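You operate a simulated robot arm through the tools that you are given. There is no shell and no other tool. Be economical: measure what you need, move in short steps, check, and stop when the job is done.

The job below is to be done with a simulated robot arm. You get a single attempt, and the scene is never put back.

Task
Put the red primer can on the top of the high shelf. Then put the yellow puck on top of the orange test plate. Then shut the swing cover. Then take the orange cartridge one on the top of the test bench and put it away in the wells of the seven well rack. Then take the black nozzle and put it on the white puck. Then open the white side drawer, fetch the twenty gram bag and set it in the inside of the white side drawer and shut the drawer again. Then open the filter cage cover. Do these in the order given. Set down upright: red primer can, black nozzle.

The check looks at the end state, three seconds after you hand in, the way a careful person would. Anything else that was tipped, shoved, dropped, spilled or broken makes it a failure. A push-on lid holds only when it is set on centred and level and pressed home; a screw cap is set on level and turned clockwise until tight.

Robot
A 6-joint arm with a fingered hand on a trunk, on a base that drives. Base frame: it is fixed to the floor where the robot stands at the start and does not move with it; the origin is under the middle of the robot, x ahead of it, y to its left, z up; the surface under the hand at the start is at about z = 850. Units: mm, degrees, N and s.
With the tool pointing down near the work surface it reaches from about 260 to 700 mm from the robot's upright axis, wherever it stands. Its first joint turns from -166.0 to 166.0 degrees. Places, roughly: black nozzle (3x3x5 cm) [600, -1500, 900]; filter cage cover [-2400, 3600, 1400]; inside of the white side drawer [-1300, 8900, 700]; orange cartridge one [750, -750, 1000]; orange test plate [-750, 500, 1250]; red primer can [500, 0, 1000]; swing cover [500, -1000, 900]; top of the high shelf [800, -1500, 1300]; twenty gram bag [500, 9250, 750]; wells of the seven well rack (35x18 cm) [-620, -2260, 740]; white puck (4x4x2 cm) [300, -600, 900]; white side drawer [-1200, 8900, 700]; yellow puck (4x4x2 cm) [300, -600, 900]. Payload 4 kg.
The TCP is the grasp point between the finger pads, 26 mm short of the fingertips. In the tool frame z runs along the fingers and y along their closing line. The gripper opens to 148 mm. The gripper's body begins 73 mm behind the TCP. The gripper is a hand of 3 fingers: y runs from the thumb to the fingers, the wrist lies at [0, 0, -239] in the tool frame, and closing takes about 1.5 s.
Orientation is that of the tool frame in the base frame, as [roll, pitch, yaw] about the fixed x, y, z axes, in that order (R = Rz(yaw) Ry(pitch) Rx(roll)). With the fingers straight down and closing along the base's y, the tool's x points along the base's -x, its y along +y and its z along -z.

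Tools
- The arm moves only by the tool send_rows. Its argument "rows" is text: rows parted by semicolons, each of 6 numbers parted by spaces: the shift along the tool's x, y, z in units of 25 mm (1.0 is 25 mm), then the turn, a rotation vector about the tool's x, y, z in units of 6 degrees (1.0 is 6 degrees). In form: x y z ax ay az; .... A call has 1 to 12 rows; each row shifts and turns the commanded pose from where the row before left it, along the tool's axes as they then stand. "claw" is the finger opening in mm, from 0 to 148, set as the call begins (left out, the last holds). A call with a number of a shift or a turn outside -1 to 1 is refused whole. Rows are played at 5 a second. More than 50 mm and 8.6 degrees between two rows, or a gripper value outside its range, and nothing of the call is played. Where a pose cannot be reached the arm comes as near as it can. A force on the tool above 40 N (or 10 N above the force at the start of the call, whichever is more), or a blocked arm, ends the call early, and 0.2 s more pass. Each finger travels about 153 mm/s and halts on what it meets, pressing with about 25 N; the grip force reading is that of the motor and also rises with nothing between the fingers. The clock runs only during rows and for 0.2 s after the last one: add rows that do not move to give the fingers time. The reply holds the time, the measured pose of the TCP, the force on the tool along the base axes, the opening and the grip force, in the units named above and with some noise, with the torque about the TCP (base axes, N m) and any sound that the robot's microphone picked up, and new pictures: "pictures" is both (left out), scene, wrist or none.
- Cameras (640 x 400 px; columns grow to the right, rows downward): "scene" is now at [14.1, 243.3, 1503.2]; the picture's right is [0.61, -0.79, 0.00], its down [-0.74, -0.57, -0.36] and it looks along [0.29, 0.22, -0.93] (base axes); focal length 214 px, centre (320, 200). "wrist" rides on the gripper at [68, -39, -90] in the tool frame; the picture's right is [0.50, 0.87, 0.00], its down [-0.65, 0.38, -0.65] and it looks along [-0.57, 0.33, 0.76] (tool axes); focal length 222 px, centre (320, 200). There is no depth. A picture from a camera that has moved, and an enlarged one, comes with that camera's place and axes in the base frame and with its lens.
- lift_body(by): slides the trunk up (or, below 0, down) by that many mm; the arm and the scene camera ride with it, the base frame stays. It gives what a move gives, with no picture.
- roll_base(legs): drives the robot by 1 to 6 legs, each [ahead, left, turn to the left] in mm, mm and degrees, along the robot's own axes; the way and the turn of a leg run together, so that a leg with both is an arc; at most 1500 mm and 180 degrees a leg. The arm and the cameras ride along, it lands a little off, and it stops where it bumps. It gives what a move gives, and a new picture of the scene camera.
- curl_fingers(finger1, finger2, thumb_bend): sets how far each is bent, from 0 (flat) to 1 (curled in); at 0.3 the hand is open as for a grip, at 0.7 the pads meet at the TCP. One left out holds its place. A second passes; each finger stops where it meets its share of the squeeze, and holds until it gets a number again. A gripper value or a shape takes the hand back. It gives what a move gives, with no picture; readings hold the bend of each and the force on the fingers (four entries, about 0 where the hand has none), thumb and palm.
- hand_shape(shape): the hand has 3 fingers and takes this shape, open, in about a second: jaw (thumb against the fingers, like two jaws); tri (thumb and two fingers); tip (a fingertip pinch); poke (one finger out to press); point (the index stretched); flat (the hand flat); cup (the hand cupped); fist (a fist). The gripper value then closes the fingers along that shape, each until it touches; the sizes above hold for jaw. It gives what a move gives, with no picture.
- turn_head(pan, tilt): turns the head with the scene camera to pan (to the left, within 120 degrees either way) and tilt (down, from -29 to 69), counted from straight ahead of the robot. It gives what a move gives, and a new picture of the scene camera.
- inspect(camera, box): a new picture of the part [left, top, right, bottom] of that camera's present view, enlarged. No time passes.
- finish_job(): hands the job in; it is judged then, once.

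Go step by step. Nothing tells you exact positions but the pictures and the camera data: compare them with the known pose of the tool, close in by small moves and look again before you grip or let go. The budget is 207 turns and 260 pictures, counting those below and the enlarged ones. Unless the task says otherwise, let go and move clear before handing in.

The tools are called after "Call:" as name(argument=value, ...) on one line, values as JSON. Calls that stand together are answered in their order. send_rows: Moves the arm, as the interface text tells. Its arguments: {"type":"object","properties":{"rows":{"type":"string"},"claw":{"type":"number"},"pictures":{"type":"string","enum":["both","scene","wrist","none"]}},"required":["rows"]} The other tools are called the same way: lift_body (by) slides the trunk up or down; hand_shape (shape) gives the hand a shape; curl_fingers (finger1, finger2, thumb_bend) moves the fingers one by one; roll_base (legs) drives the base; turn_head (pan, tilt) turns the head that bears the scene camera; inspect (camera, box) takes an enlarged picture of a part of a camera's view; finish_job () hands the job in.

At the start:

```text
time_s: 0.0
tcp_pos: [239.2, -249.0, 1399.9]
tool_rot: [180.0, -0.1, 180.0]
contact_force: [0.4, 0.6, 0.5]
torque: [0.04, -0.01, 0.01]
width: 147.9
gripper_force: 0.2
shape: jaw
bend: [0.3, 0.3, 0.3]
finger forces: [0.0, 0.0, 0.0, 0.1, 0.1, 0.1]
trunk travel left (down, up): [-275.0, 42.0]
robot x, y, heading: [-1.3, -0.9, 0.0]
head pan, tilt: [37.9, 68.8]
```

scene: 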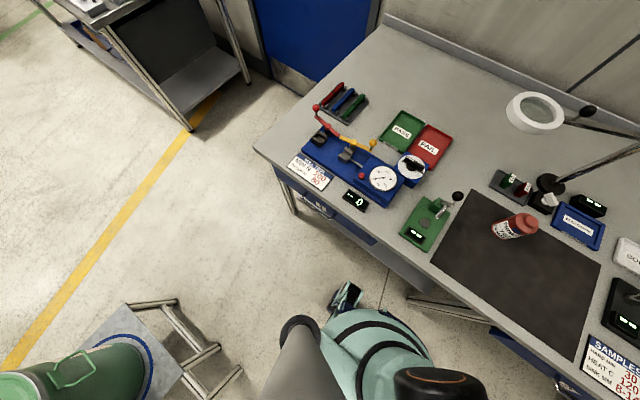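
wrist: 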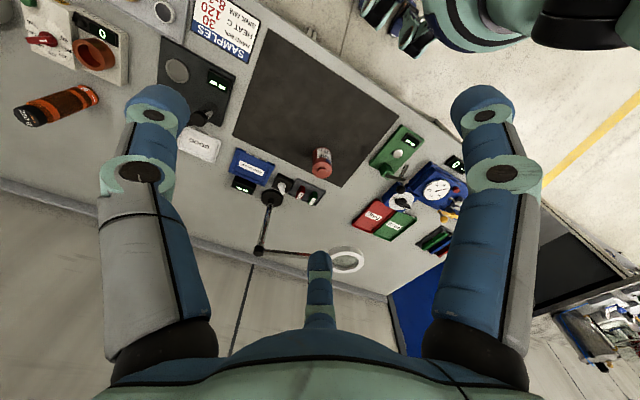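

I see the bench with the red can on the black mat. First I look round to the right to find the other things.

Call:
turn_head(pan=-30, tilt=45)

Call:
turn_head(pan=-75, tilt=35)

```text
time_s: 1.4
tcp_pos: [238.1, -249.4, 1399.0]
tool_rot: [179.9, 0.0, 179.9]
contact_force: [0.0, 0.2, 0.1]
torque: [0.0, 0.0, 0.02]
width: 147.8
gripper_force: 0.0
shape: jaw
bend: [0.3, 0.3, 0.3]
finger forces: [0.1, 0.0, 0.0, 0.1, 0.0, 0.0]
trunk travel left (down, up): [-275.0, 42.0]
robot x, y, heading: [1.6, 0.4, 0.1]
head pan, tilt: [-30.0, 45.0]
camera scene: at [40.5, 168.4, 1532.0], right [-0.5, -0.87, 0.0], down [-0.61, 0.35, -0.71], along [0.61, -0.35, -0.71], focal length 214 px, centre (320, 200)
```

scene: 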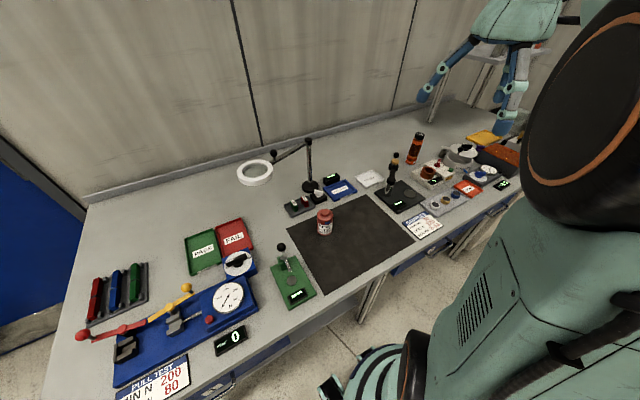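

```text
time_s: 2.5
tcp_pos: [239.3, -248.7, 1401.6]
tool_rot: [180.0, 0.0, 180.0]
contact_force: [0.6, -0.2, 0.0]
torque: [0.01, 0.02, 0.02]
width: 147.9
gripper_force: 0.2
shape: jaw
bend: [0.3, 0.3, 0.3]
finger forces: [0.0, 0.1, 0.0, 0.0, 0.0, 0.1]
trunk travel left (down, up): [-275.0, 42.0]
robot x, y, heading: [-1.5, -0.1, -0.2]
head pan, tilt: [-75.0, 35.0]
camera scene: at [-7.1, 124.0, 1546.8], right [-0.97, -0.26, 0.0], down [-0.15, 0.55, -0.82], along [0.21, -0.79, -0.57], focal length 214 px, centre (320, 200)
```

scene: 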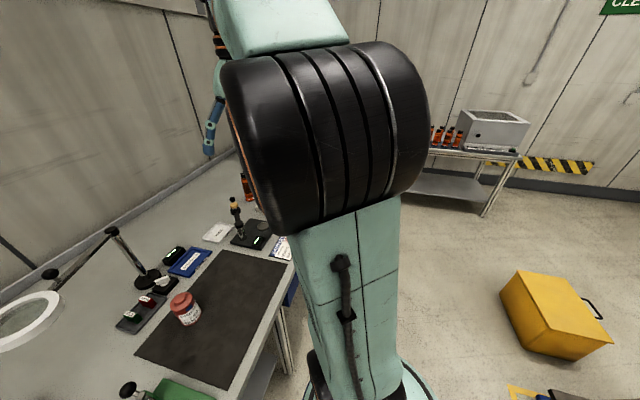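

The can stands around (470,-100). I take an enlarged look at it, and look to the right for the shelf.

Call:
turn_head(pan=-20, tilt=50)

Call:
inspect(camera="scene", box=[220, 120, 380, 220])

Call:
inspect(camera="scene", box=[320, 40, 520, 165])

```text
time_s: 3.8
tcp_pos: [238.0, -249.9, 1399.5]
tool_rot: [-180.0, -0.1, -180.0]
contact_force: [-0.4, -0.6, 0.1]
torque: [-0.03, 0.0, 0.03]
width: 147.6
gripper_force: 0.1
shape: jaw
bend: [0.3, 0.3, 0.3]
finger forces: [0.0, 0.0, 0.0, 0.1, 0.0, 0.0]
trunk travel left (down, up): [-275.0, 42.0]
robot x, y, heading: [-1.6, 0.5, 0.2]
head pan, tilt: [-20.0, 50.0]
camera scene: at [42.3, 182.6, 1525.1], right [-0.34, -0.94, 0.0], down [-0.72, 0.26, -0.64], along [0.6, -0.22, -0.77], focal length 214 px, centre (320, 200)
```

scene: 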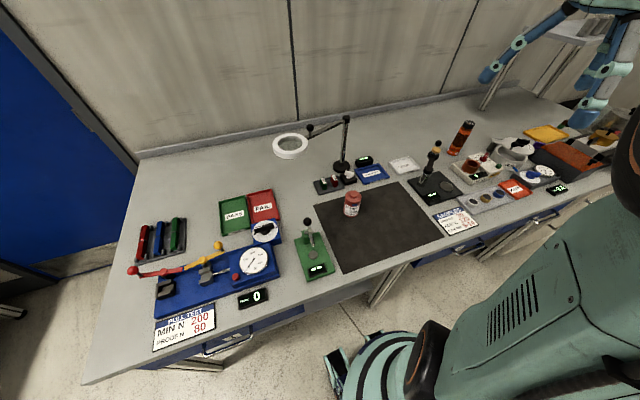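

```text
4.00 times, centred on (300, 170) of scene
camera zoom: at [42.3, 182.6, 1525.1], right [-0.34, -0.94, 0.0], down [-0.72, 0.26, -0.64], along [0.6, -0.22, -0.77], focal length 858 px, centre (400, 320)
```

zoom: 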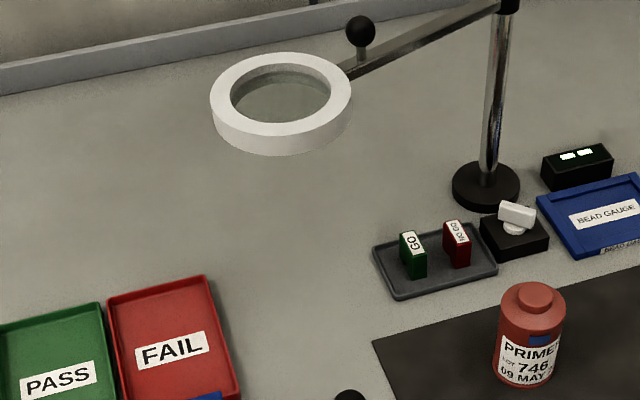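

```text
3.20 times, centred on (420, 102) of scene
camera zoom: at [42.3, 182.6, 1525.1], right [-0.34, -0.94, 0.0], down [-0.72, 0.26, -0.64], along [0.6, -0.22, -0.77], focal length 686 px, centre (0, 512)
```

zoom: 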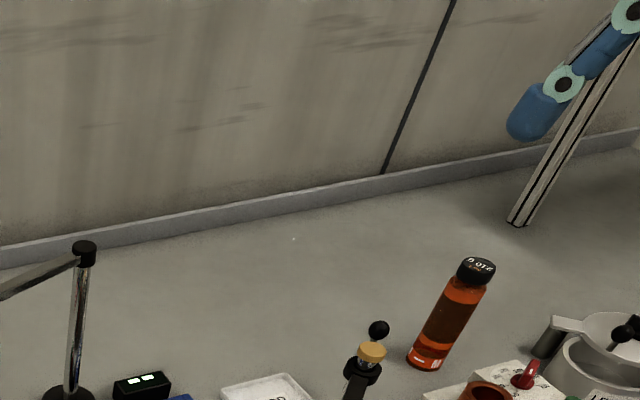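

The primer can is about 64 mm wide, 110 tall, near (478,-105). I move above it with the hand open.

Call:
send_rows(rows="-0.96 0.58 0.8 0 0 0;-0.96 0.58 0.8 0 0 0;-0.96 0.58 0.8 0 0 0;-0.96 0.58 0.8 0 0 0;-0.96 0.58 0.8 0 0 0;-0.96 0.58 0.8 0 0 0;-0.96 0.58 0.8 0 0 0;-0.96 0.58 0.8 0 0 0;-0.96 0.58 0.8 0 0 0;-0.96 0.58 0.8 0 0 0;0 0 1 0 0 0;0 0 1 0 0 0", claw=148)

```text
time_s: 6.3
tcp_pos: [479.3, -103.2, 1150.5]
tool_rot: [-180.0, 0.0, -180.0]
contact_force: [0.2, 0.2, -0.6]
torque: [-0.02, 0.05, -0.04]
width: 148.0
gripper_force: 0.1
shape: jaw
bend: [0.3, 0.3, 0.3]
finger forces: [0.1, 0.0, 0.0, 0.0, 0.0, 0.1]
trunk travel left (down, up): [-275.0, 42.0]
robot x, y, heading: [3.6, 3.2, -0.1]
head pan, tilt: [-20.0, 50.0]
camera scene: at [43.0, 182.7, 1525.1], right [-0.34, -0.94, 0.0], down [-0.72, 0.26, -0.64], along [0.6, -0.22, -0.77], focal length 214 px, centre (320, 200)
camera wrist: at [410.7, -142.3, 1238.4], right [-0.5, 0.87, 0.0], down [0.65, 0.38, 0.65], along [0.57, 0.33, -0.76], focal length 222 px, centre (320, 200)
```

scene: 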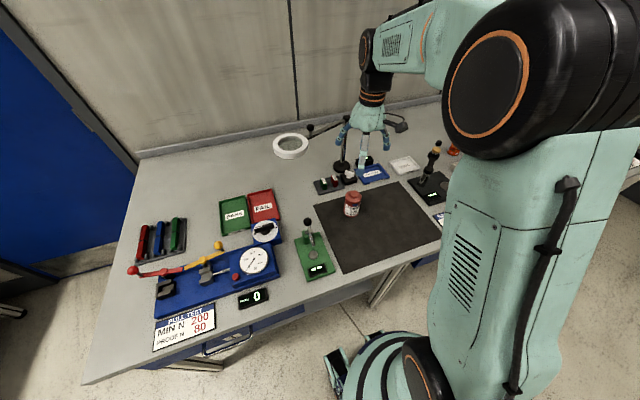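
wrist: 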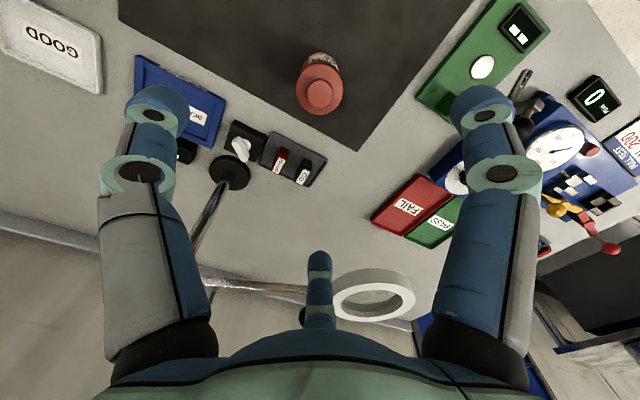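

The wrist view agrees: the can's top is at about (474,-106). I close the hand to 60 in the air to learn how its three fingers move.

Call:
send_rows(rows="0 0 0 0 0 0;0 0 0 0 0 0;0 0 0 0 0 0;0 0 0 0 0 0;0 0 0 0 0 0;0 0 0 0 0 0", claw=60, pictures="wrist")

```text
time_s: 7.8
tcp_pos: [478.7, -104.7, 1150.6]
tool_rot: [-180.0, 0.1, -180.0]
contact_force: [-0.1, -0.1, -0.5]
torque: [-0.04, 0.0, 0.0]
width: 60.4
gripper_force: 0.1
shape: jaw
bend: [0.77, 0.77, 0.7]
finger forces: [0.1, 0.0, 0.0, 0.1, 0.1, 0.1]
trunk travel left (down, up): [-275.0, 42.0]
robot x, y, heading: [-0.6, 3.9, -0.3]
head pan, tilt: [-20.0, 50.0]
camera wrist: at [409.9, -142.4, 1238.9], right [-0.5, 0.87, 0.0], down [0.65, 0.38, 0.65], along [0.57, 0.33, -0.76], focal length 222 px, centre (320, 200)
```

wrist: 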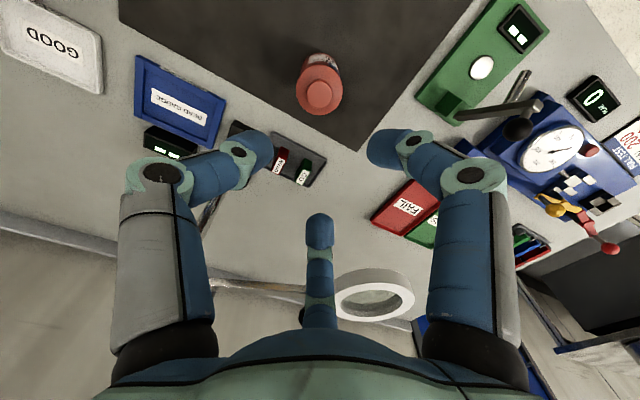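

The fingers close centrically like a three-jaw chuck, good for round things. I open again and go down to z≈910.

Call:
send_rows(rows="0 0 1 0 0 0;0 0 1 0 0 0;0 0 1 0 0 0;0 0 1 0 0 0;0 0 1 0 0 0;0 0 1 0 0 0;0 0 1 0 0 0;0 0 0.8 0 0 0;0 0 0.8 0 0 0;0 0 0 0 0 0", claw=130)

```text
time_s: 9.9
tcp_pos: [480.6, -105.7, 936.7]
tool_rot: [-180.0, 0.1, -180.0]
contact_force: [-0.3, -0.9, 0.5]
torque: [-0.01, 0.0, -0.02]
width: 129.6
gripper_force: 0.0
shape: jaw
bend: [0.25, 0.25, 0.36]
finger forces: [0.0, 0.0, 0.0, 0.0, 0.1, 0.0]
trunk travel left (down, up): [-275.0, 42.0]
robot x, y, heading: [-2.0, -3.8, -0.0]
head pan, tilt: [-20.0, 50.0]
camera scene: at [42.1, 182.7, 1525.1], right [-0.34, -0.94, 0.0], down [-0.72, 0.26, -0.64], along [0.6, -0.22, -0.77], focal length 214 px, centre (320, 200)
camera wrist: at [412.4, -144.6, 1025.6], right [-0.5, 0.87, 0.0], down [0.65, 0.38, 0.65], along [0.57, 0.33, -0.76], focal length 222 px, centre (320, 200)
```

scene: 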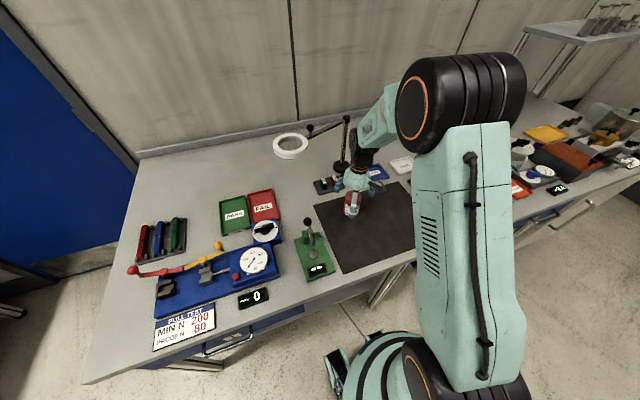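
wrist: 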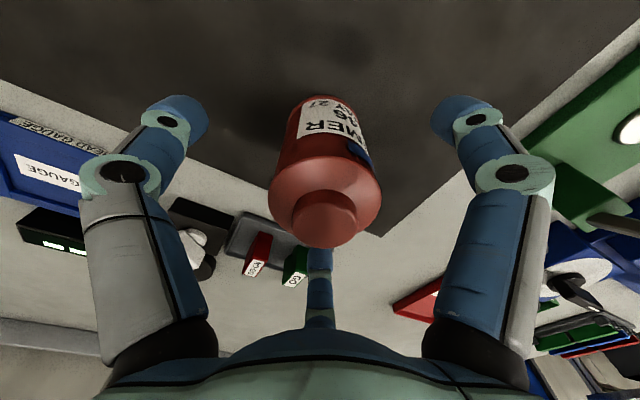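

The can is well centred between the fingers. Down 30 more and close.

Call:
send_rows(rows="0 0 0.6 0 0 0;0 0 0.6 0 0 0;0 0 0 0 0 0", pictures="none")

Call:
send_rows(rows="0 0 0 0 0 0;0 0 0 0 0 0;0 0 0 0 0 0;0 0 0 0 0 0;0 0 0 0 0 0;0 0 0 0 0 0;0 0 0 0 0 0;0 0 0 0 0 0", claw=40, pictures="wrist")

```text
time_s: 10.8
tcp_pos: [481.3, -106.7, 907.3]
tool_rot: [-180.0, -0.1, 180.0]
contact_force: [0.1, -0.4, -0.3]
torque: [0.03, 0.01, -0.02]
width: 129.7
gripper_force: 0.1
shape: jaw
bend: [0.25, 0.25, 0.36]
finger forces: [0.0, 0.0, 0.1, 0.0, 0.1, 0.0]
trunk travel left (down, up): [-275.0, 42.0]
robot x, y, heading: [0.1, -0.0, 0.1]
head pan, tilt: [-20.0, 50.0]
```

```text
time_s: 12.6
tcp_pos: [481.3, -106.6, 908.5]
tool_rot: [-179.9, -0.1, 180.0]
contact_force: [0.4, 0.0, 0.6]
torque: [-0.03, 0.0, -0.01]
width: 50.0
gripper_force: 24.6
shape: jaw
bend: [0.77, 0.77, 0.7]
finger forces: [22.9, 22.6, 0.0, 0.0, 22.3, 0.1]
trunk travel left (down, up): [-275.0, 42.0]
robot x, y, heading: [-0.1, -0.6, -0.3]
head pan, tilt: [-20.0, 50.0]
camera wrist: at [412.2, -145.5, 995.7], right [-0.5, 0.87, 0.0], down [0.65, 0.38, 0.65], along [0.57, 0.33, -0.76], focal length 222 px, centre (320, 200)
```

wrist: 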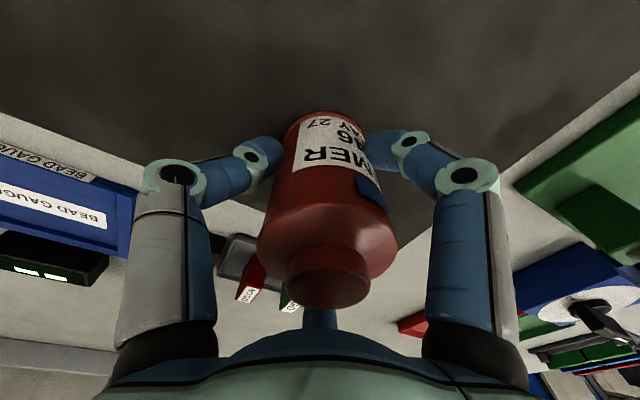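

The can is gripped firmly. I lift it and draw the arm back, then drive right along the bench towards the shelf.

Call:
send_rows(rows="0 0 -1 0 0 0;0 0 -1 0 0 0;0 0 -1 0 0 0;0 0 -1 0 0 0;0 0 -1 0 0 0;0 0 -1 0 0 0;0 0 -1 0 0 0;0 0 -1 0 0 0;0 0 -1 0 0 0;0 0 -1 0 0 0;0 0 -1 0 0 0;0 0 -1 0 0 0", pictures="none")

Call:
send_rows(rows="0.9 -0.2 -1 0 0 0;0.9 -0.2 -1 0 0 0;0.9 -0.2 -1 0 0 0;0.9 -0.2 -1 0 0 0;0.9 -0.2 -1 0 0 0;0.9 -0.2 -1 0 0 0;0.9 -0.2 -1 0 0 0;0.9 -0.2 -1 0 0 0", pictures="none")

Call:
turn_head(pan=-50, tilt=25)

```text
time_s: 15.2
tcp_pos: [476.9, -106.8, 1204.5]
tool_rot: [180.0, 0.0, 180.0]
contact_force: [-0.9, 0.3, -2.4]
torque: [0.02, 0.02, 0.03]
width: 50.0
gripper_force: 25.4
shape: jaw
bend: [0.77, 0.77, 0.7]
finger forces: [22.8, 22.7, 0.0, 0.1, 22.3, 0.0]
trunk travel left (down, up): [-275.0, 42.0]
robot x, y, heading: [-4.1, -1.6, -0.2]
head pan, tilt: [-20.0, 50.0]
```

```text
time_s: 16.9
tcp_pos: [296.8, -144.5, 1404.9]
tool_rot: [180.0, 0.0, 179.9]
contact_force: [-0.4, 0.8, -3.0]
torque: [-0.01, 0.0, -0.01]
width: 50.1
gripper_force: 25.1
shape: jaw
bend: [0.77, 0.77, 0.7]
finger forces: [22.8, 22.8, 0.0, 0.0, 22.6, 0.0]
trunk travel left (down, up): [-275.0, 42.0]
robot x, y, heading: [1.0, -1.5, -0.2]
head pan, tilt: [-20.0, 50.0]
```

```text
time_s: 17.9
tcp_pos: [298.0, -145.0, 1403.5]
tool_rot: [180.0, 0.1, -180.0]
contact_force: [-0.4, 0.0, -1.9]
torque: [-0.01, 0.0, 0.0]
width: 49.9
gripper_force: 25.1
shape: jaw
bend: [0.77, 0.77, 0.7]
finger forces: [22.8, 22.8, 0.0, 0.1, 22.4, 0.0]
trunk travel left (down, up): [-275.0, 42.0]
robot x, y, heading: [1.5, -4.3, 0.1]
head pan, tilt: [-50.0, 25.0]
camera scene: at [29.4, 138.4, 1562.5], right [-0.77, -0.64, 0.0], down [-0.27, 0.32, -0.91], along [0.58, -0.69, -0.42], focal length 214 px, centre (320, 200)
```

scene: 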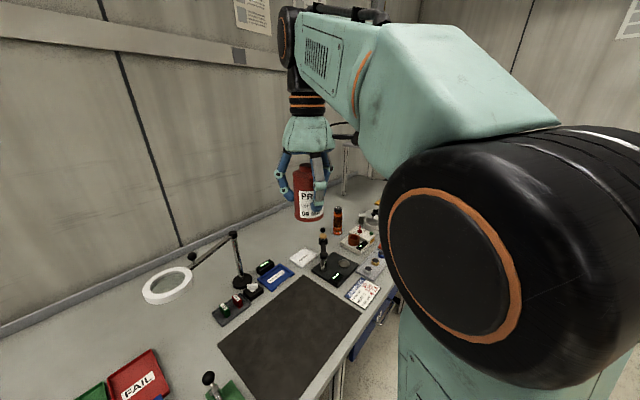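

The way along the bench looks clear, so I drive 900 to the right.

Call:
roll_base(legs=[[0, -900, 0]])

Call:
turn_head(pan=0, tilt=40)

```text
time_s: 26.1
tcp_pos: [290.8, -1039.5, 1404.2]
tool_rot: [180.0, 0.1, 179.4]
contact_force: [1.1, -0.1, -3.2]
torque: [0.01, -0.01, 0.01]
width: 49.9
gripper_force: 24.9
shape: jaw
bend: [0.77, 0.77, 0.7]
finger forces: [22.8, 22.9, 0.0, 0.0, 22.4, 0.0]
trunk travel left (down, up): [-275.0, 42.0]
robot x, y, heading: [-1.2, -892.4, -0.9]
head pan, tilt: [-50.0, 25.0]
camera scene: at [26.3, -753.0, 1562.6], right [-0.77, -0.64, 0.0], down [-0.27, 0.33, -0.91], along [0.58, -0.7, -0.42], focal length 214 px, centre (320, 200)
```

scene: 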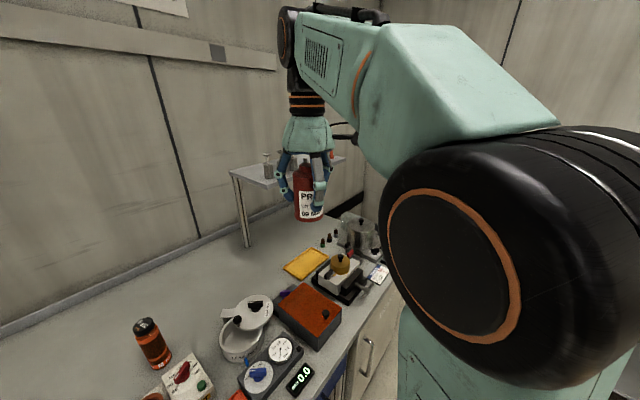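

```text
time_s: 27.3
tcp_pos: [291.2, -1038.6, 1404.0]
tool_rot: [180.0, 0.0, 179.3]
contact_force: [-0.4, 0.3, -3.1]
torque: [-0.01, 0.01, -0.01]
width: 50.2
gripper_force: 24.6
shape: jaw
bend: [0.77, 0.77, 0.7]
finger forces: [22.9, 22.9, 0.0, 0.0, 22.5, 0.0]
trunk travel left (down, up): [-275.0, 42.0]
robot x, y, heading: [-4.9, -892.3, -0.8]
head pan, tilt: [0.0, 40.0]
camera scene: at [52.8, -682.7, 1539.3], right [-0.01, -1.0, 0.0], down [-0.64, 0.01, -0.77], along [0.77, -0.01, -0.64], focal length 214 px, centre (320, 200)
```

scene: 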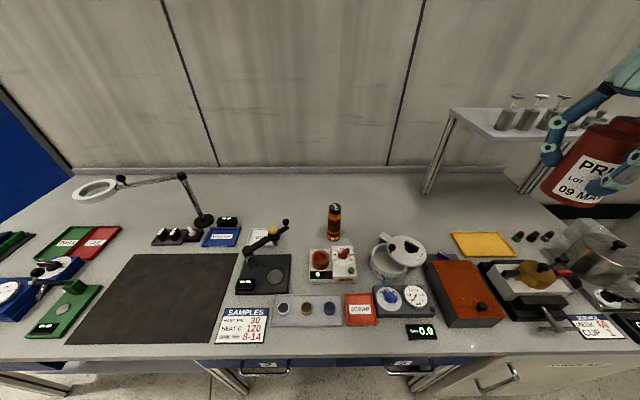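

The high shelf is visible at right with some bottles on it. I drive 350 further and look at it.

Call:
roll_base(legs=[[0, -380, 0.8]])

Call:
turn_head(pan=0, tilt=20)

```text
time_s: 31.2
tcp_pos: [294.6, -1418.2, 1404.5]
tool_rot: [179.9, 0.0, -179.4]
contact_force: [0.0, -0.6, -3.2]
torque: [-0.03, 0.03, -0.03]
width: 49.9
gripper_force: 25.1
shape: jaw
bend: [0.77, 0.77, 0.7]
finger forces: [22.9, 22.9, 0.1, 0.0, 22.3, 0.0]
trunk travel left (down, up): [-275.0, 42.0]
robot x, y, heading: [-3.0, -1275.5, 0.6]
head pan, tilt: [0.0, 40.0]
camera scene: at [48.5, -1065.9, 1539.3], right [0.01, -1.0, 0.0], down [-0.64, -0.01, -0.77], along [0.77, 0.01, -0.64], focal length 214 px, centre (320, 200)
```

scene: 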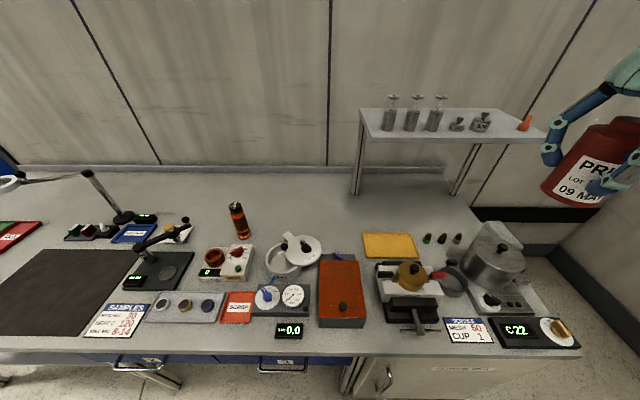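

```text
time_s: 32.0
tcp_pos: [294.3, -1415.4, 1405.5]
tool_rot: [180.0, 0.0, -179.3]
contact_force: [0.5, 0.3, -2.2]
torque: [0.02, -0.02, 0.03]
width: 49.9
gripper_force: 24.9
shape: jaw
bend: [0.77, 0.77, 0.7]
finger forces: [22.9, 22.9, 0.1, 0.0, 22.5, 0.1]
trunk travel left (down, up): [-275.0, 42.0]
robot x, y, heading: [-6.0, -1272.7, 0.8]
head pan, tilt: [0.0, 20.0]
camera scene: at [56.7, -1065.6, 1570.6], right [0.01, -1.0, 0.0], down [-0.34, 0.0, -0.94], along [0.94, 0.01, -0.34], focal length 214 px, centre (320, 200)
```

scene: 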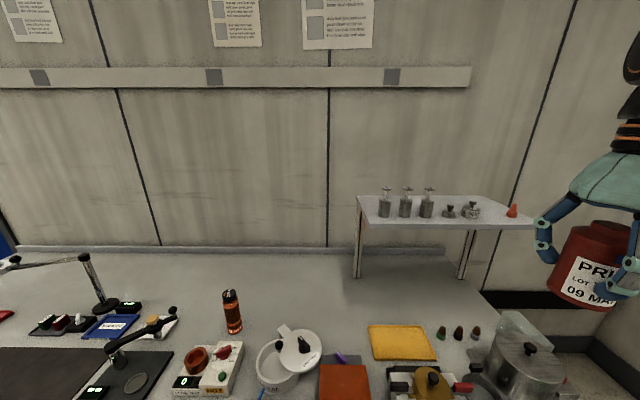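

The shelf top lies at z≈1275, x 665–930, y −1205…−1735, with several bottles along its front. I take an enlarged view to find free room.

Call:
inspect(camera="scene", box=[340, 160, 540, 285])

```text
3.20 times, centred on (440, 222) of scene
camera zoom: at [56.7, -1065.6, 1570.6], right [0.01, -1.0, 0.0], down [-0.34, 0.0, -0.94], along [0.94, 0.01, -0.34], focal length 686 px, centre (-64, 128)
```

zoom: 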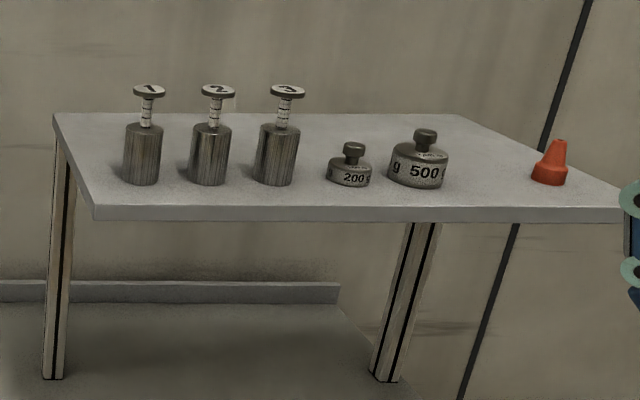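

Free room lies behind the row of weights, around (820,-1480). I drive right 210 and look down at the gap between base and bench.

Call:
roll_base(legs=[[0, -210, -0.7]])

Call:
turn_head(pan=-20, tilt=69)

```text
time_s: 34.5
tcp_pos: [294.3, -1627.8, 1402.8]
tool_rot: [-179.9, -0.1, 180.0]
contact_force: [1.1, -0.2, -3.1]
torque: [0.03, -0.03, 0.01]
width: 49.8
gripper_force: 24.0
shape: jaw
bend: [0.77, 0.77, 0.7]
finger forces: [23.0, 23.0, 0.1, 0.0, 22.5, 0.0]
trunk travel left (down, up): [-275.0, 42.0]
robot x, y, heading: [-1.3, -1480.4, 0.1]
head pan, tilt: [0.0, 20.0]
camera scene: at [60.3, -1273.4, 1570.7], right [0.0, -1.0, 0.0], down [-0.34, 0.0, -0.94], along [0.94, 0.0, -0.34], focal length 214 px, centre (320, 200)
```

scene: 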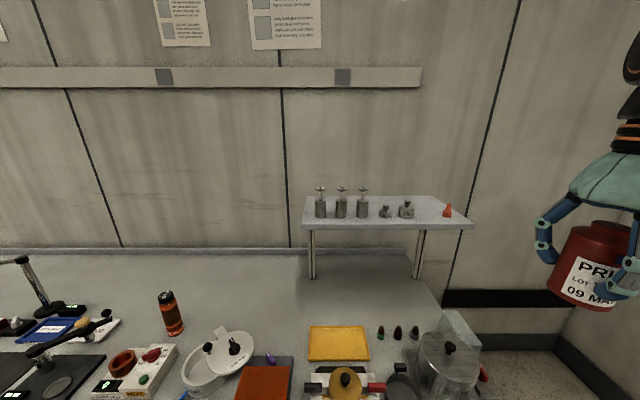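

```text
time_s: 35.6
tcp_pos: [294.2, -1626.4, 1403.9]
tool_rot: [-179.9, -0.1, 180.0]
contact_force: [-0.7, -0.2, -2.0]
torque: [-0.02, -0.01, -0.03]
width: 49.8
gripper_force: 24.8
shape: jaw
bend: [0.77, 0.77, 0.7]
finger forces: [22.8, 22.9, 0.1, 0.0, 22.5, 0.0]
trunk travel left (down, up): [-275.0, 42.0]
robot x, y, heading: [-5.3, -1483.0, -0.0]
head pan, tilt: [-20.0, 68.8]
camera scene: at [19.7, -1292.2, 1503.2], right [-0.34, -0.94, 0.0], down [-0.88, 0.32, -0.36], along [0.34, -0.12, -0.93], focal length 214 px, centre (320, 200)
```

scene: 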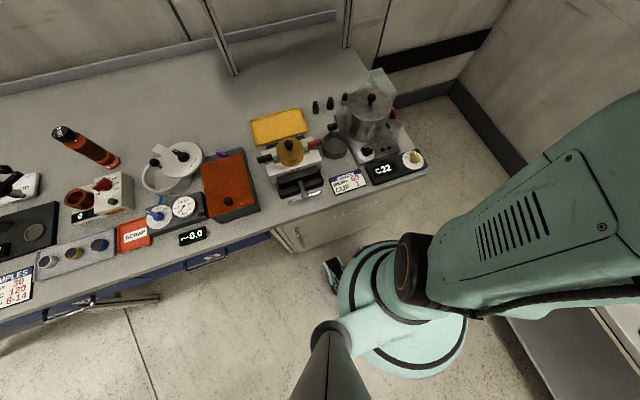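

The base still has some room to the bench. First I raise the trunk and try how far the arm reaches towards (820,-1480).

Call:
lift_body(by=42)

Call:
send_rows(rows="-1 0.4 0 0 0 0;-1 0.4 0 0 0 0;-1 0.4 0 0 0 0;-1 0.4 0 0 0 0;-1 0.4 0 0 0 0;-1 0.4 0 0 0 0;-1 0.4 0 0 0 0;-1 0.4 0 0 0 0;-1 0.4 0 0 0 0;-1 0.4 0 0 0 0;-1 0.4 0 0 0 0;-1 0.4 0 0 0 0", pictures="none")

Call:
turn_head(pan=-15, tilt=15)

```text
time_s: 36.5
tcp_pos: [293.7, -1627.0, 1446.5]
tool_rot: [-180.0, 0.1, 180.0]
contact_force: [-0.7, -0.5, -4.2]
torque: [-0.02, 0.01, -0.02]
width: 50.0
gripper_force: 25.6
shape: jaw
bend: [0.77, 0.77, 0.7]
finger forces: [22.8, 22.9, 0.0, 0.0, 22.4, 0.0]
trunk travel left (down, up): [-317.0, 0.0]
robot x, y, heading: [-6.0, -1482.2, -0.2]
head pan, tilt: [-20.0, 68.8]
```

```text
time_s: 39.1
tcp_pos: [547.6, -1504.9, 1384.8]
tool_rot: [-180.0, 0.1, -180.0]
contact_force: [0.2, -0.1, -2.7]
torque: [-0.01, 0.0, 0.05]
width: 50.1
gripper_force: 25.4
shape: jaw
bend: [0.77, 0.77, 0.7]
finger forces: [22.9, 23.1, 0.1, 0.0, 22.4, 0.0]
out of reach, approached as far as the arm can: row 7, 8, 9, 10, 11, 12
trunk travel left (down, up): [-317.0, 0.0]
robot x, y, heading: [-4.9, -1486.8, -0.3]
head pan, tilt: [-20.0, 68.8]
```

```text
time_s: 40.3
tcp_pos: [546.3, -1506.3, 1386.1]
tool_rot: [180.0, 0.1, -180.0]
contact_force: [0.4, 0.0, -2.9]
torque: [-0.03, -0.04, 0.01]
width: 49.8
gripper_force: 25.3
shape: jaw
bend: [0.77, 0.77, 0.7]
finger forces: [23.0, 23.0, 0.1, 0.0, 22.3, 0.0]
trunk travel left (down, up): [-317.0, 0.0]
robot x, y, heading: [-2.5, -1482.8, 0.1]
head pan, tilt: [-15.0, 15.0]
camera scene: at [53.2, -1297.3, 1621.6], right [-0.26, -0.97, 0.0], down [-0.25, 0.07, -0.97], along [0.93, -0.25, -0.26], focal length 214 px, centre (320, 200)
```

scene: 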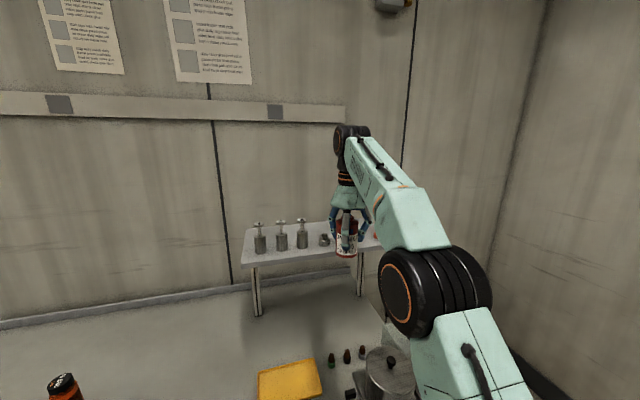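

Straight-down reach ends at x≈550 at this height. But there seems to be open floor beyond the right end of the bench, so I could come at the shelf from its right end. I draw back and look there.

Call:
send_rows(rows="1 0 0 0 0 0;1 0 0 0 0 0;1 0 0 0 0 0;1 0 0 0 0 0;1 0 0 0 0 0;1 0 0 0 0 0;1 0 0 0 0 0;1 0 0 0 0 0;1 0 0 0 0 0", pictures="none")

Call:
turn_head(pan=-110, tilt=30)

Call:
turn_head(pan=-55, tilt=35)

```text
time_s: 42.3
tcp_pos: [320.9, -1501.3, 1383.5]
tool_rot: [179.9, 0.1, -179.9]
contact_force: [-0.8, 0.0, -3.5]
torque: [-0.03, -0.02, 0.0]
width: 49.6
gripper_force: 24.9
shape: jaw
bend: [0.77, 0.77, 0.7]
finger forces: [22.8, 22.9, 0.0, 0.0, 22.2, 0.0]
trunk travel left (down, up): [-317.0, 0.0]
robot x, y, heading: [-1.7, -1482.8, 0.1]
head pan, tilt: [-15.0, 15.0]
```

```text
time_s: 44.0
tcp_pos: [323.0, -1500.9, 1384.1]
tool_rot: [-180.0, 0.0, -180.0]
contact_force: [-0.7, -0.3, -3.6]
torque: [-0.01, -0.01, 0.02]
width: 49.9
gripper_force: 24.9
shape: jaw
bend: [0.77, 0.77, 0.7]
finger forces: [22.8, 22.9, 0.0, 0.0, 22.2, 0.0]
trunk travel left (down, up): [-317.0, 0.0]
robot x, y, heading: [-2.1, -1484.4, -0.2]
head pan, tilt: [-110.0, 30.0]
camera scene: at [-68.0, -1358.1, 1597.5], right [-0.94, 0.34, 0.0], down [0.17, 0.47, -0.87], along [-0.3, -0.81, -0.5], focal length 214 px, centre (320, 200)
```

scene: 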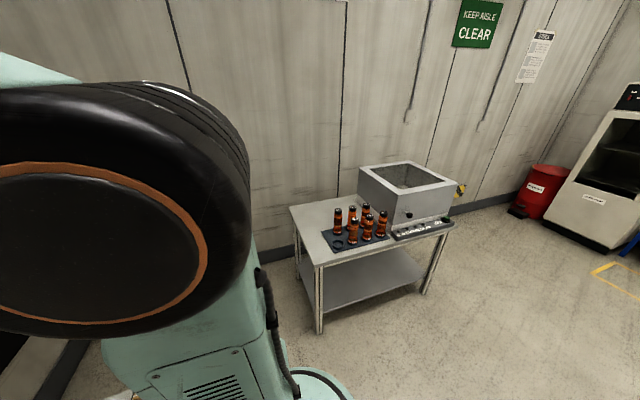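

```text
time_s: 45.3
tcp_pos: [323.6, -1501.6, 1383.4]
tool_rot: [-180.0, 0.0, -180.0]
contact_force: [-0.7, -0.3, -3.8]
torque: [-0.05, 0.03, 0.02]
width: 49.9
gripper_force: 24.5
shape: jaw
bend: [0.77, 0.77, 0.7]
finger forces: [22.8, 23.0, 0.0, 0.1, 22.2, 0.1]
trunk travel left (down, up): [-317.0, 0.0]
robot x, y, heading: [-7.1, -1484.9, -0.0]
head pan, tilt: [-55.0, 35.0]
camera scene: at [13.3, -1345.3, 1589.7], right [-0.82, -0.57, 0.0], down [-0.33, 0.47, -0.82], along [0.47, -0.67, -0.57], focal length 214 px, centre (320, 200)
```

scene: 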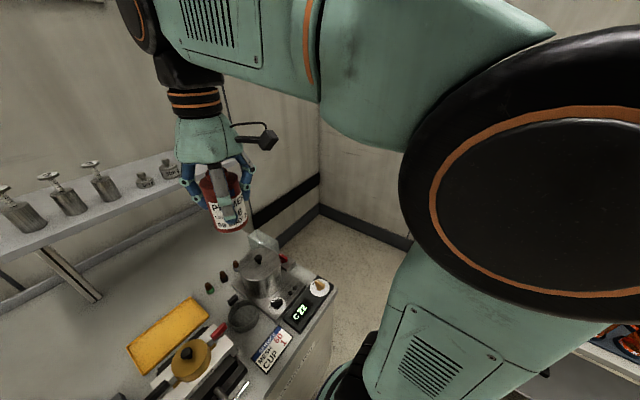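

There is free floor beyond the bench's right end (bench ends at y≈-1745, walls at y≈-3020, x≈1220). I raise the can a bit and drive round, ending with the robot facing +y at about (680,-2060).

Call:
send_rows(rows="0 0 -1 0 0 0;0 0 -1 0 0 0;0 0 -0.6 0 0 0", pictures="none")

Call:
roll_base(legs=[[0, -580, 0], [350, 0, 0], [0, 0, 90]])

Call:
turn_head(pan=0, tilt=35)

```text
time_s: 46.1
tcp_pos: [321.0, -1503.6, 1452.2]
tool_rot: [180.0, 0.0, -180.0]
contact_force: [0.4, -1.3, -3.4]
torque: [-0.02, -0.02, -0.02]
width: 49.9
gripper_force: 24.5
shape: jaw
bend: [0.77, 0.77, 0.7]
finger forces: [22.7, 22.8, 0.1, 0.0, 22.1, 0.0]
trunk travel left (down, up): [-317.0, 0.0]
robot x, y, heading: [-4.8, -1482.5, 0.1]
head pan, tilt: [-55.0, 35.0]
```

```text
time_s: 57.3
tcp_pos: [369.9, -1741.6, 1450.3]
tool_rot: [180.0, 0.0, -91.2]
contact_force: [-0.8, 0.3, -2.9]
torque: [0.03, 0.0, -0.02]
width: 49.8
gripper_force: 24.4
shape: jaw
bend: [0.77, 0.77, 0.7]
finger forces: [22.6, 22.9, 0.0, 0.1, 22.2, 0.1]
trunk travel left (down, up): [-317.0, 0.0]
robot x, y, heading: [346.5, -2063.5, 88.9]
head pan, tilt: [-55.0, 35.0]
camera scene: at [203.1, -2044.0, 1589.7], right [0.56, -0.83, 0.0], down [-0.48, -0.32, -0.82], along [0.68, 0.46, -0.57], focal length 214 px, centre (320, 200)
```

scene: 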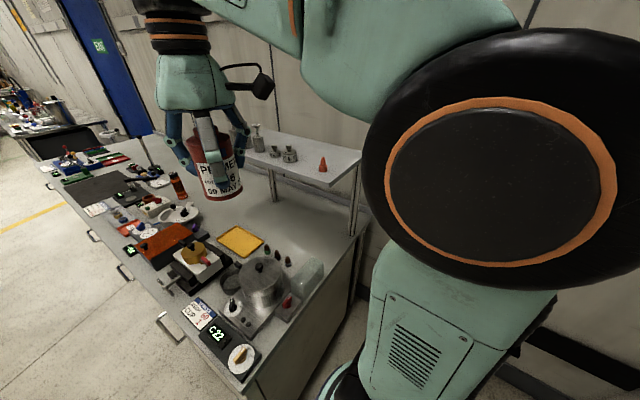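

```text
time_s: 58.5
tcp_pos: [370.1, -1741.4, 1451.8]
tool_rot: [-179.9, 0.0, -91.1]
contact_force: [-0.5, -0.2, -2.5]
torque: [0.05, -0.01, -0.04]
width: 49.9
gripper_force: 25.1
shape: jaw
bend: [0.77, 0.77, 0.7]
finger forces: [22.5, 23.0, 0.0, 0.0, 22.1, 0.0]
trunk travel left (down, up): [-317.0, 0.0]
robot x, y, heading: [342.2, -2062.5, 88.8]
head pan, tilt: [0.0, 35.0]
camera scene: at [131.8, -2005.0, 1589.7], right [1.0, -0.02, 0.0], down [-0.01, -0.57, -0.82], along [0.02, 0.82, -0.57], focal length 214 px, centre (320, 200)
```

scene: 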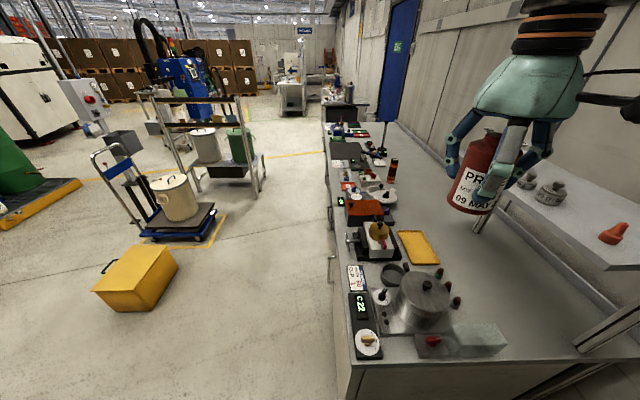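

The way in is clear; the cone checks out at (710,-1700). I drive right 330 to stand beside the shelf's end.

Call:
roll_base(legs=[[0, -330, 1]])

Call:
turn_head(pan=-10, tilt=40)

```text
time_s: 61.9
tcp_pos: [679.6, -1744.4, 1450.4]
tool_rot: [-179.9, 0.0, -90.2]
contact_force: [-0.6, -0.2, -2.7]
torque: [0.02, -0.01, 0.01]
width: 49.9
gripper_force: 25.7
shape: jaw
bend: [0.77, 0.77, 0.7]
finger forces: [22.6, 22.9, 0.0, 0.0, 22.2, 0.0]
trunk travel left (down, up): [-317.0, 0.0]
robot x, y, heading: [656.7, -2067.8, 89.8]
head pan, tilt: [0.0, 35.0]
camera scene: at [446.4, -2012.3, 1589.7], right [1.0, 0.0, 0.0], down [0.0, -0.57, -0.82], along [0.0, 0.82, -0.57], focal length 214 px, centre (320, 200)
```

scene: 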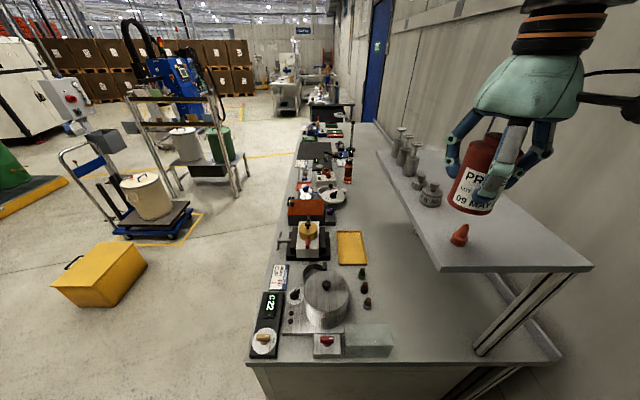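

```text
time_s: 62.6
tcp_pos: [681.5, -1744.7, 1451.4]
tool_rot: [-180.0, 0.0, -90.2]
contact_force: [0.2, 0.3, -3.2]
torque: [0.0, -0.03, 0.01]
width: 49.7
gripper_force: 24.9
shape: jaw
bend: [0.77, 0.77, 0.7]
finger forces: [22.6, 22.9, 0.0, 0.0, 22.1, 0.1]
trunk travel left (down, up): [-317.0, 0.0]
robot x, y, heading: [658.7, -2068.3, 89.8]
head pan, tilt: [-10.0, 40.0]
camera scene: at [460.9, -2016.7, 1582.1], right [0.98, -0.18, 0.0], down [-0.11, -0.63, -0.77], along [0.13, 0.75, -0.64], focal length 214 px, centre (320, 200)
```

scene: 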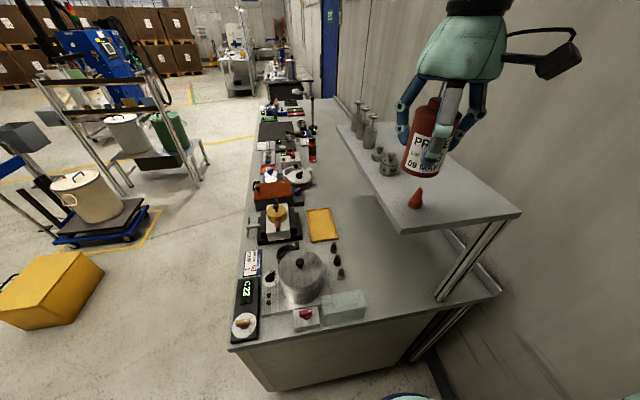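

The shelf end lies at y≈-1775, x 658–926. I carry the can over to (840,-1640).

Call:
send_rows(rows="-0.6 -0.9 0 0 0 0;-0.6 -0.9 0 0 0 0;-0.6 -0.9 0 0 0 0;-0.6 -0.9 0 0 0 0;-0.6 -0.9 0 0 0 0;-0.6 -0.9 0 0 0 0;-0.6 -0.9 0 0 0 0;0 0 0.8 0 0 0;0 0 0.8 0 0 0;0 0 0.6 0 0 0;0 0 0 0 0 0")

```text
time_s: 65.0
tcp_pos: [837.5, -1639.5, 1392.2]
tool_rot: [180.0, 0.1, -90.2]
contact_force: [0.7, 0.9, -2.3]
torque: [-0.04, -0.04, 0.01]
width: 49.9
gripper_force: 25.1
shape: jaw
bend: [0.77, 0.77, 0.7]
finger forces: [22.6, 22.9, 0.0, 0.0, 22.2, 0.0]
out of reach, approached as far as the arm can: row 7
trunk travel left (down, up): [-317.0, 0.0]
robot x, y, heading: [656.7, -2069.6, 89.8]
head pan, tilt: [-10.0, 40.0]
camera scene: at [461.1, -2016.6, 1582.1], right [0.98, -0.18, 0.0], down [-0.11, -0.63, -0.77], along [0.14, 0.75, -0.64], focal length 214 px, centre (320, 200)
camera wrist: at [874.4, -1707.7, 1481.3], right [-0.87, -0.5, 0.0], down [-0.38, 0.66, 0.65], along [-0.33, 0.57, -0.76], focal length 222 px, centre (320, 200)
```

scene: 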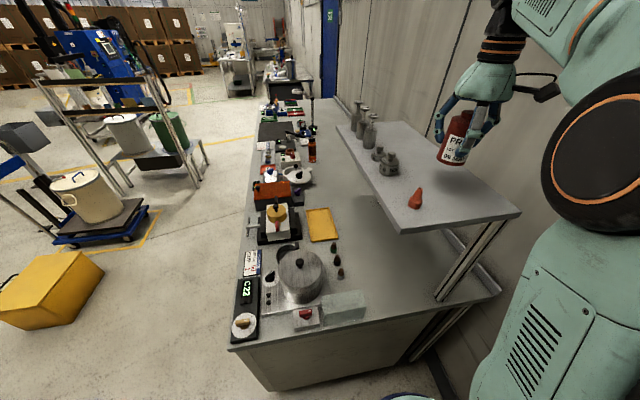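
wrist: 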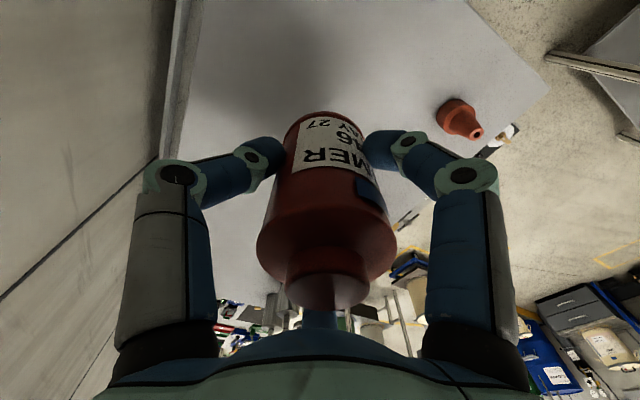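

It hovers over free shelf. I lower it in small steps until it touches.

Call:
send_rows(rows="0 0 0.8 0 0 0;0 0 0.5 0 0 0;0 0 0.3 0 0 0;0 0 0.15 0 0 0;0 0 0.15 0 0 0;0 0 0.15 0 0 0;0 0 0.15 0 0 0;0 0 0.15 0 0 0;0 0 0.15 0 0 0;0 0 0.15 0 0 0", pictures="wrist")

```text
time_s: 67.2
tcp_pos: [838.1, -1640.9, 1326.9]
tool_rot: [179.9, -0.1, -90.2]
contact_force: [0.3, -0.2, -2.7]
torque: [0.01, -0.02, 0.03]
width: 49.5
gripper_force: 24.8
shape: jaw
bend: [0.77, 0.77, 0.7]
finger forces: [22.7, 23.0, 0.0, 0.0, 22.2, 0.1]
trunk travel left (down, up): [-317.0, 0.0]
robot x, y, heading: [661.0, -2070.0, 89.7]
head pan, tilt: [-10.0, 40.0]
camera wrist: at [876.4, -1708.6, 1415.1], right [-0.87, -0.5, 0.0], down [-0.38, 0.66, 0.65], along [-0.33, 0.57, -0.76], focal length 222 px, centre (320, 200)
```

wrist: 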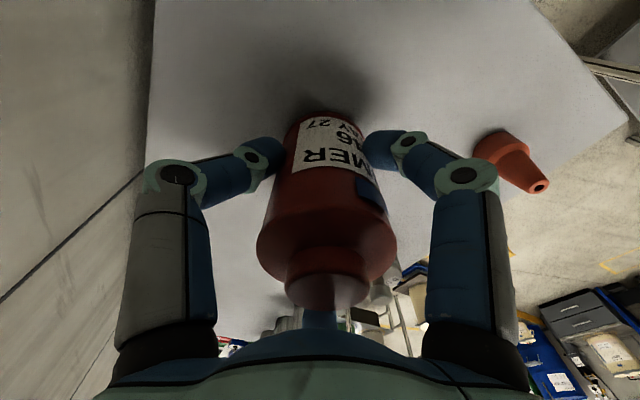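

No contact yet; I continue down finely.

Call:
send_rows(rows="0 0 0.12 0 0 0;0 0 0.12 0 0 0;0 0 0.12 0 0 0;0 0 0.12 0 0 0;0 0 0.12 0 0 0;0 0 0.12 0 0 0;0 0 0.12 0 0 0;0 0 0.12 0 0 0;0 0 0.12 0 0 0;0 0 0.12 0 0 0", pictures="wrist")

```text
time_s: 68.2
tcp_pos: [838.2, -1641.5, 1321.5]
tool_rot: [-179.6, 0.8, -90.1]
contact_force: [-0.5, -0.1, 23.1]
torque: [-0.03, -0.02, -0.01]
width: 52.8
gripper_force: 25.4
shape: jaw
bend: [0.78, 0.77, 0.71]
finger forces: [27.8, 27.4, 0.0, 0.0, 26.9, 0.0]
trunk travel left (down, up): [-317.0, 0.0]
robot x, y, heading: [658.0, -2066.5, 89.4]
head pan, tilt: [-10.0, 40.0]
stopped in row 5: the force on the tool passed its limit at 43 N (the readings are from after the stop); the commanded pose is now the measured one
camera wrist: at [875.1, -1710.6, 1409.3], right [-0.87, -0.5, -0.01], down [-0.38, 0.65, 0.66], along [-0.32, 0.58, -0.75], focal length 222 px, centre (320, 200)
```

wrist: 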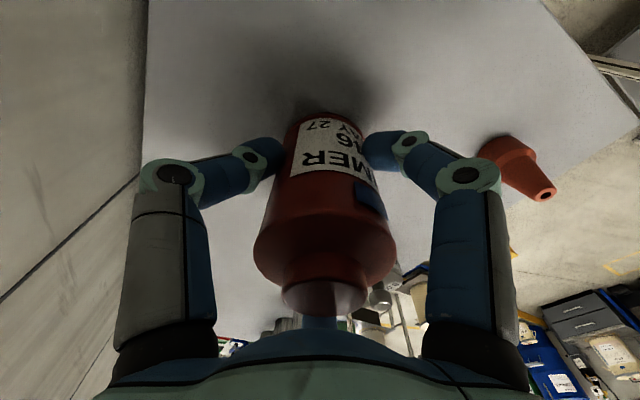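

Touched down. I ease up 2 mm, open moderately and rise.

Call:
send_rows(rows="0 0 -0.06 0 0 0;0 0 0 0 0 0;0 0 0 0 0 0", pictures="none")

Call:
send_rows(rows="0 0 0 0 0 0;0 0 0 0 0 0;0 0 0 0 0 0;0 0 0 0 0 0;0 0 0 0 0 0;0 0 0 0 0 0", claw=110, pictures="wrist")

```text
time_s: 69.0
tcp_pos: [838.0, -1642.4, 1321.3]
tool_rot: [-179.7, 0.6, -90.2]
contact_force: [1.3, 1.3, 26.4]
torque: [0.0, -0.04, 0.01]
width: 52.5
gripper_force: 25.1
shape: jaw
bend: [0.78, 0.78, 0.71]
finger forces: [27.5, 27.6, 0.0, 0.0, 27.6, 0.0]
trunk travel left (down, up): [-317.0, 0.0]
robot x, y, heading: [659.2, -2068.2, 89.6]
head pan, tilt: [-10.0, 40.0]
```

```text
time_s: 70.4
tcp_pos: [838.0, -1641.7, 1319.6]
tool_rot: [-179.8, 0.5, -90.2]
contact_force: [0.2, 0.0, -0.2]
torque: [0.01, -0.03, 0.03]
width: 109.4
gripper_force: 0.1
shape: jaw
bend: [0.27, 0.27, 0.56]
finger forces: [0.0, 0.0, 0.1, 0.0, 0.0, 0.1]
trunk travel left (down, up): [-317.0, 0.0]
robot x, y, heading: [659.4, -2068.2, 89.4]
head pan, tilt: [-10.0, 40.0]
camera wrist: at [875.8, -1708.8, 1408.3], right [-0.87, -0.5, -0.01], down [-0.38, 0.65, 0.66], along [-0.32, 0.57, -0.75], focal length 222 px, centre (320, 200)
```

wrist: 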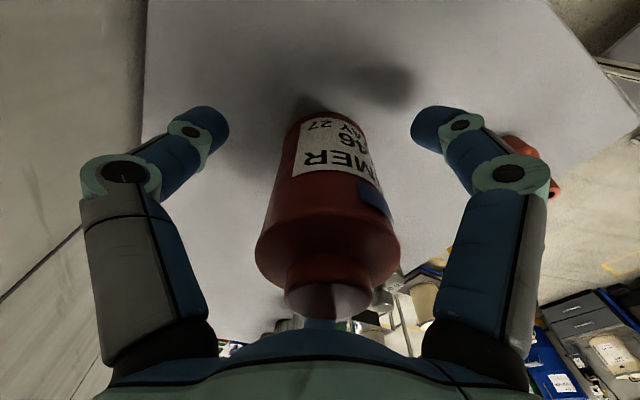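

Free. I rise, and look at the placed can.

Call:
send_rows(rows="0 0 -1 0 0 0;0 0 -1 0 0 0;0 0 -1 0 0 0;0 0 -1 0 0 0;0 0 -1 0 0 0;0 0 -0.5 0 0 0;1 0.5 0 0 0 0;1 0.5 0 0 0 0;1 0.5 0 0 0 0;1 0.5 0 0 0 0;1 0.5 0 0 0 0;1 0.5 0 0 0 0", pictures="scene")

```text
time_s: 73.0
tcp_pos: [759.1, -1793.9, 1456.1]
tool_rot: [-179.8, 0.5, -90.2]
contact_force: [-1.2, -0.1, 0.4]
torque: [-0.01, 0.01, -0.03]
width: 109.8
gripper_force: 0.0
shape: jaw
bend: [0.27, 0.27, 0.56]
finger forces: [0.0, 0.0, 0.0, 0.0, 0.1, 0.1]
out of reach, approached as far as the arm can: row 6
trunk travel left (down, up): [-317.0, 0.0]
robot x, y, heading: [661.0, -2065.2, 89.5]
head pan, tilt: [-10.0, 40.0]
camera scene: at [460.4, -2018.0, 1582.1], right [0.98, -0.18, 0.0], down [-0.11, -0.63, -0.77], along [0.14, 0.75, -0.64], focal length 214 px, centre (320, 200)
```

scene: 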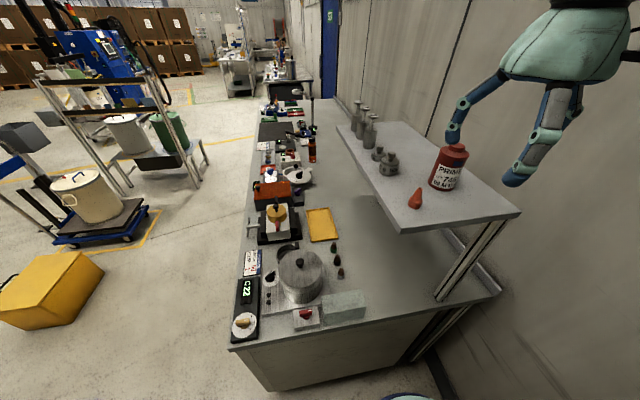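

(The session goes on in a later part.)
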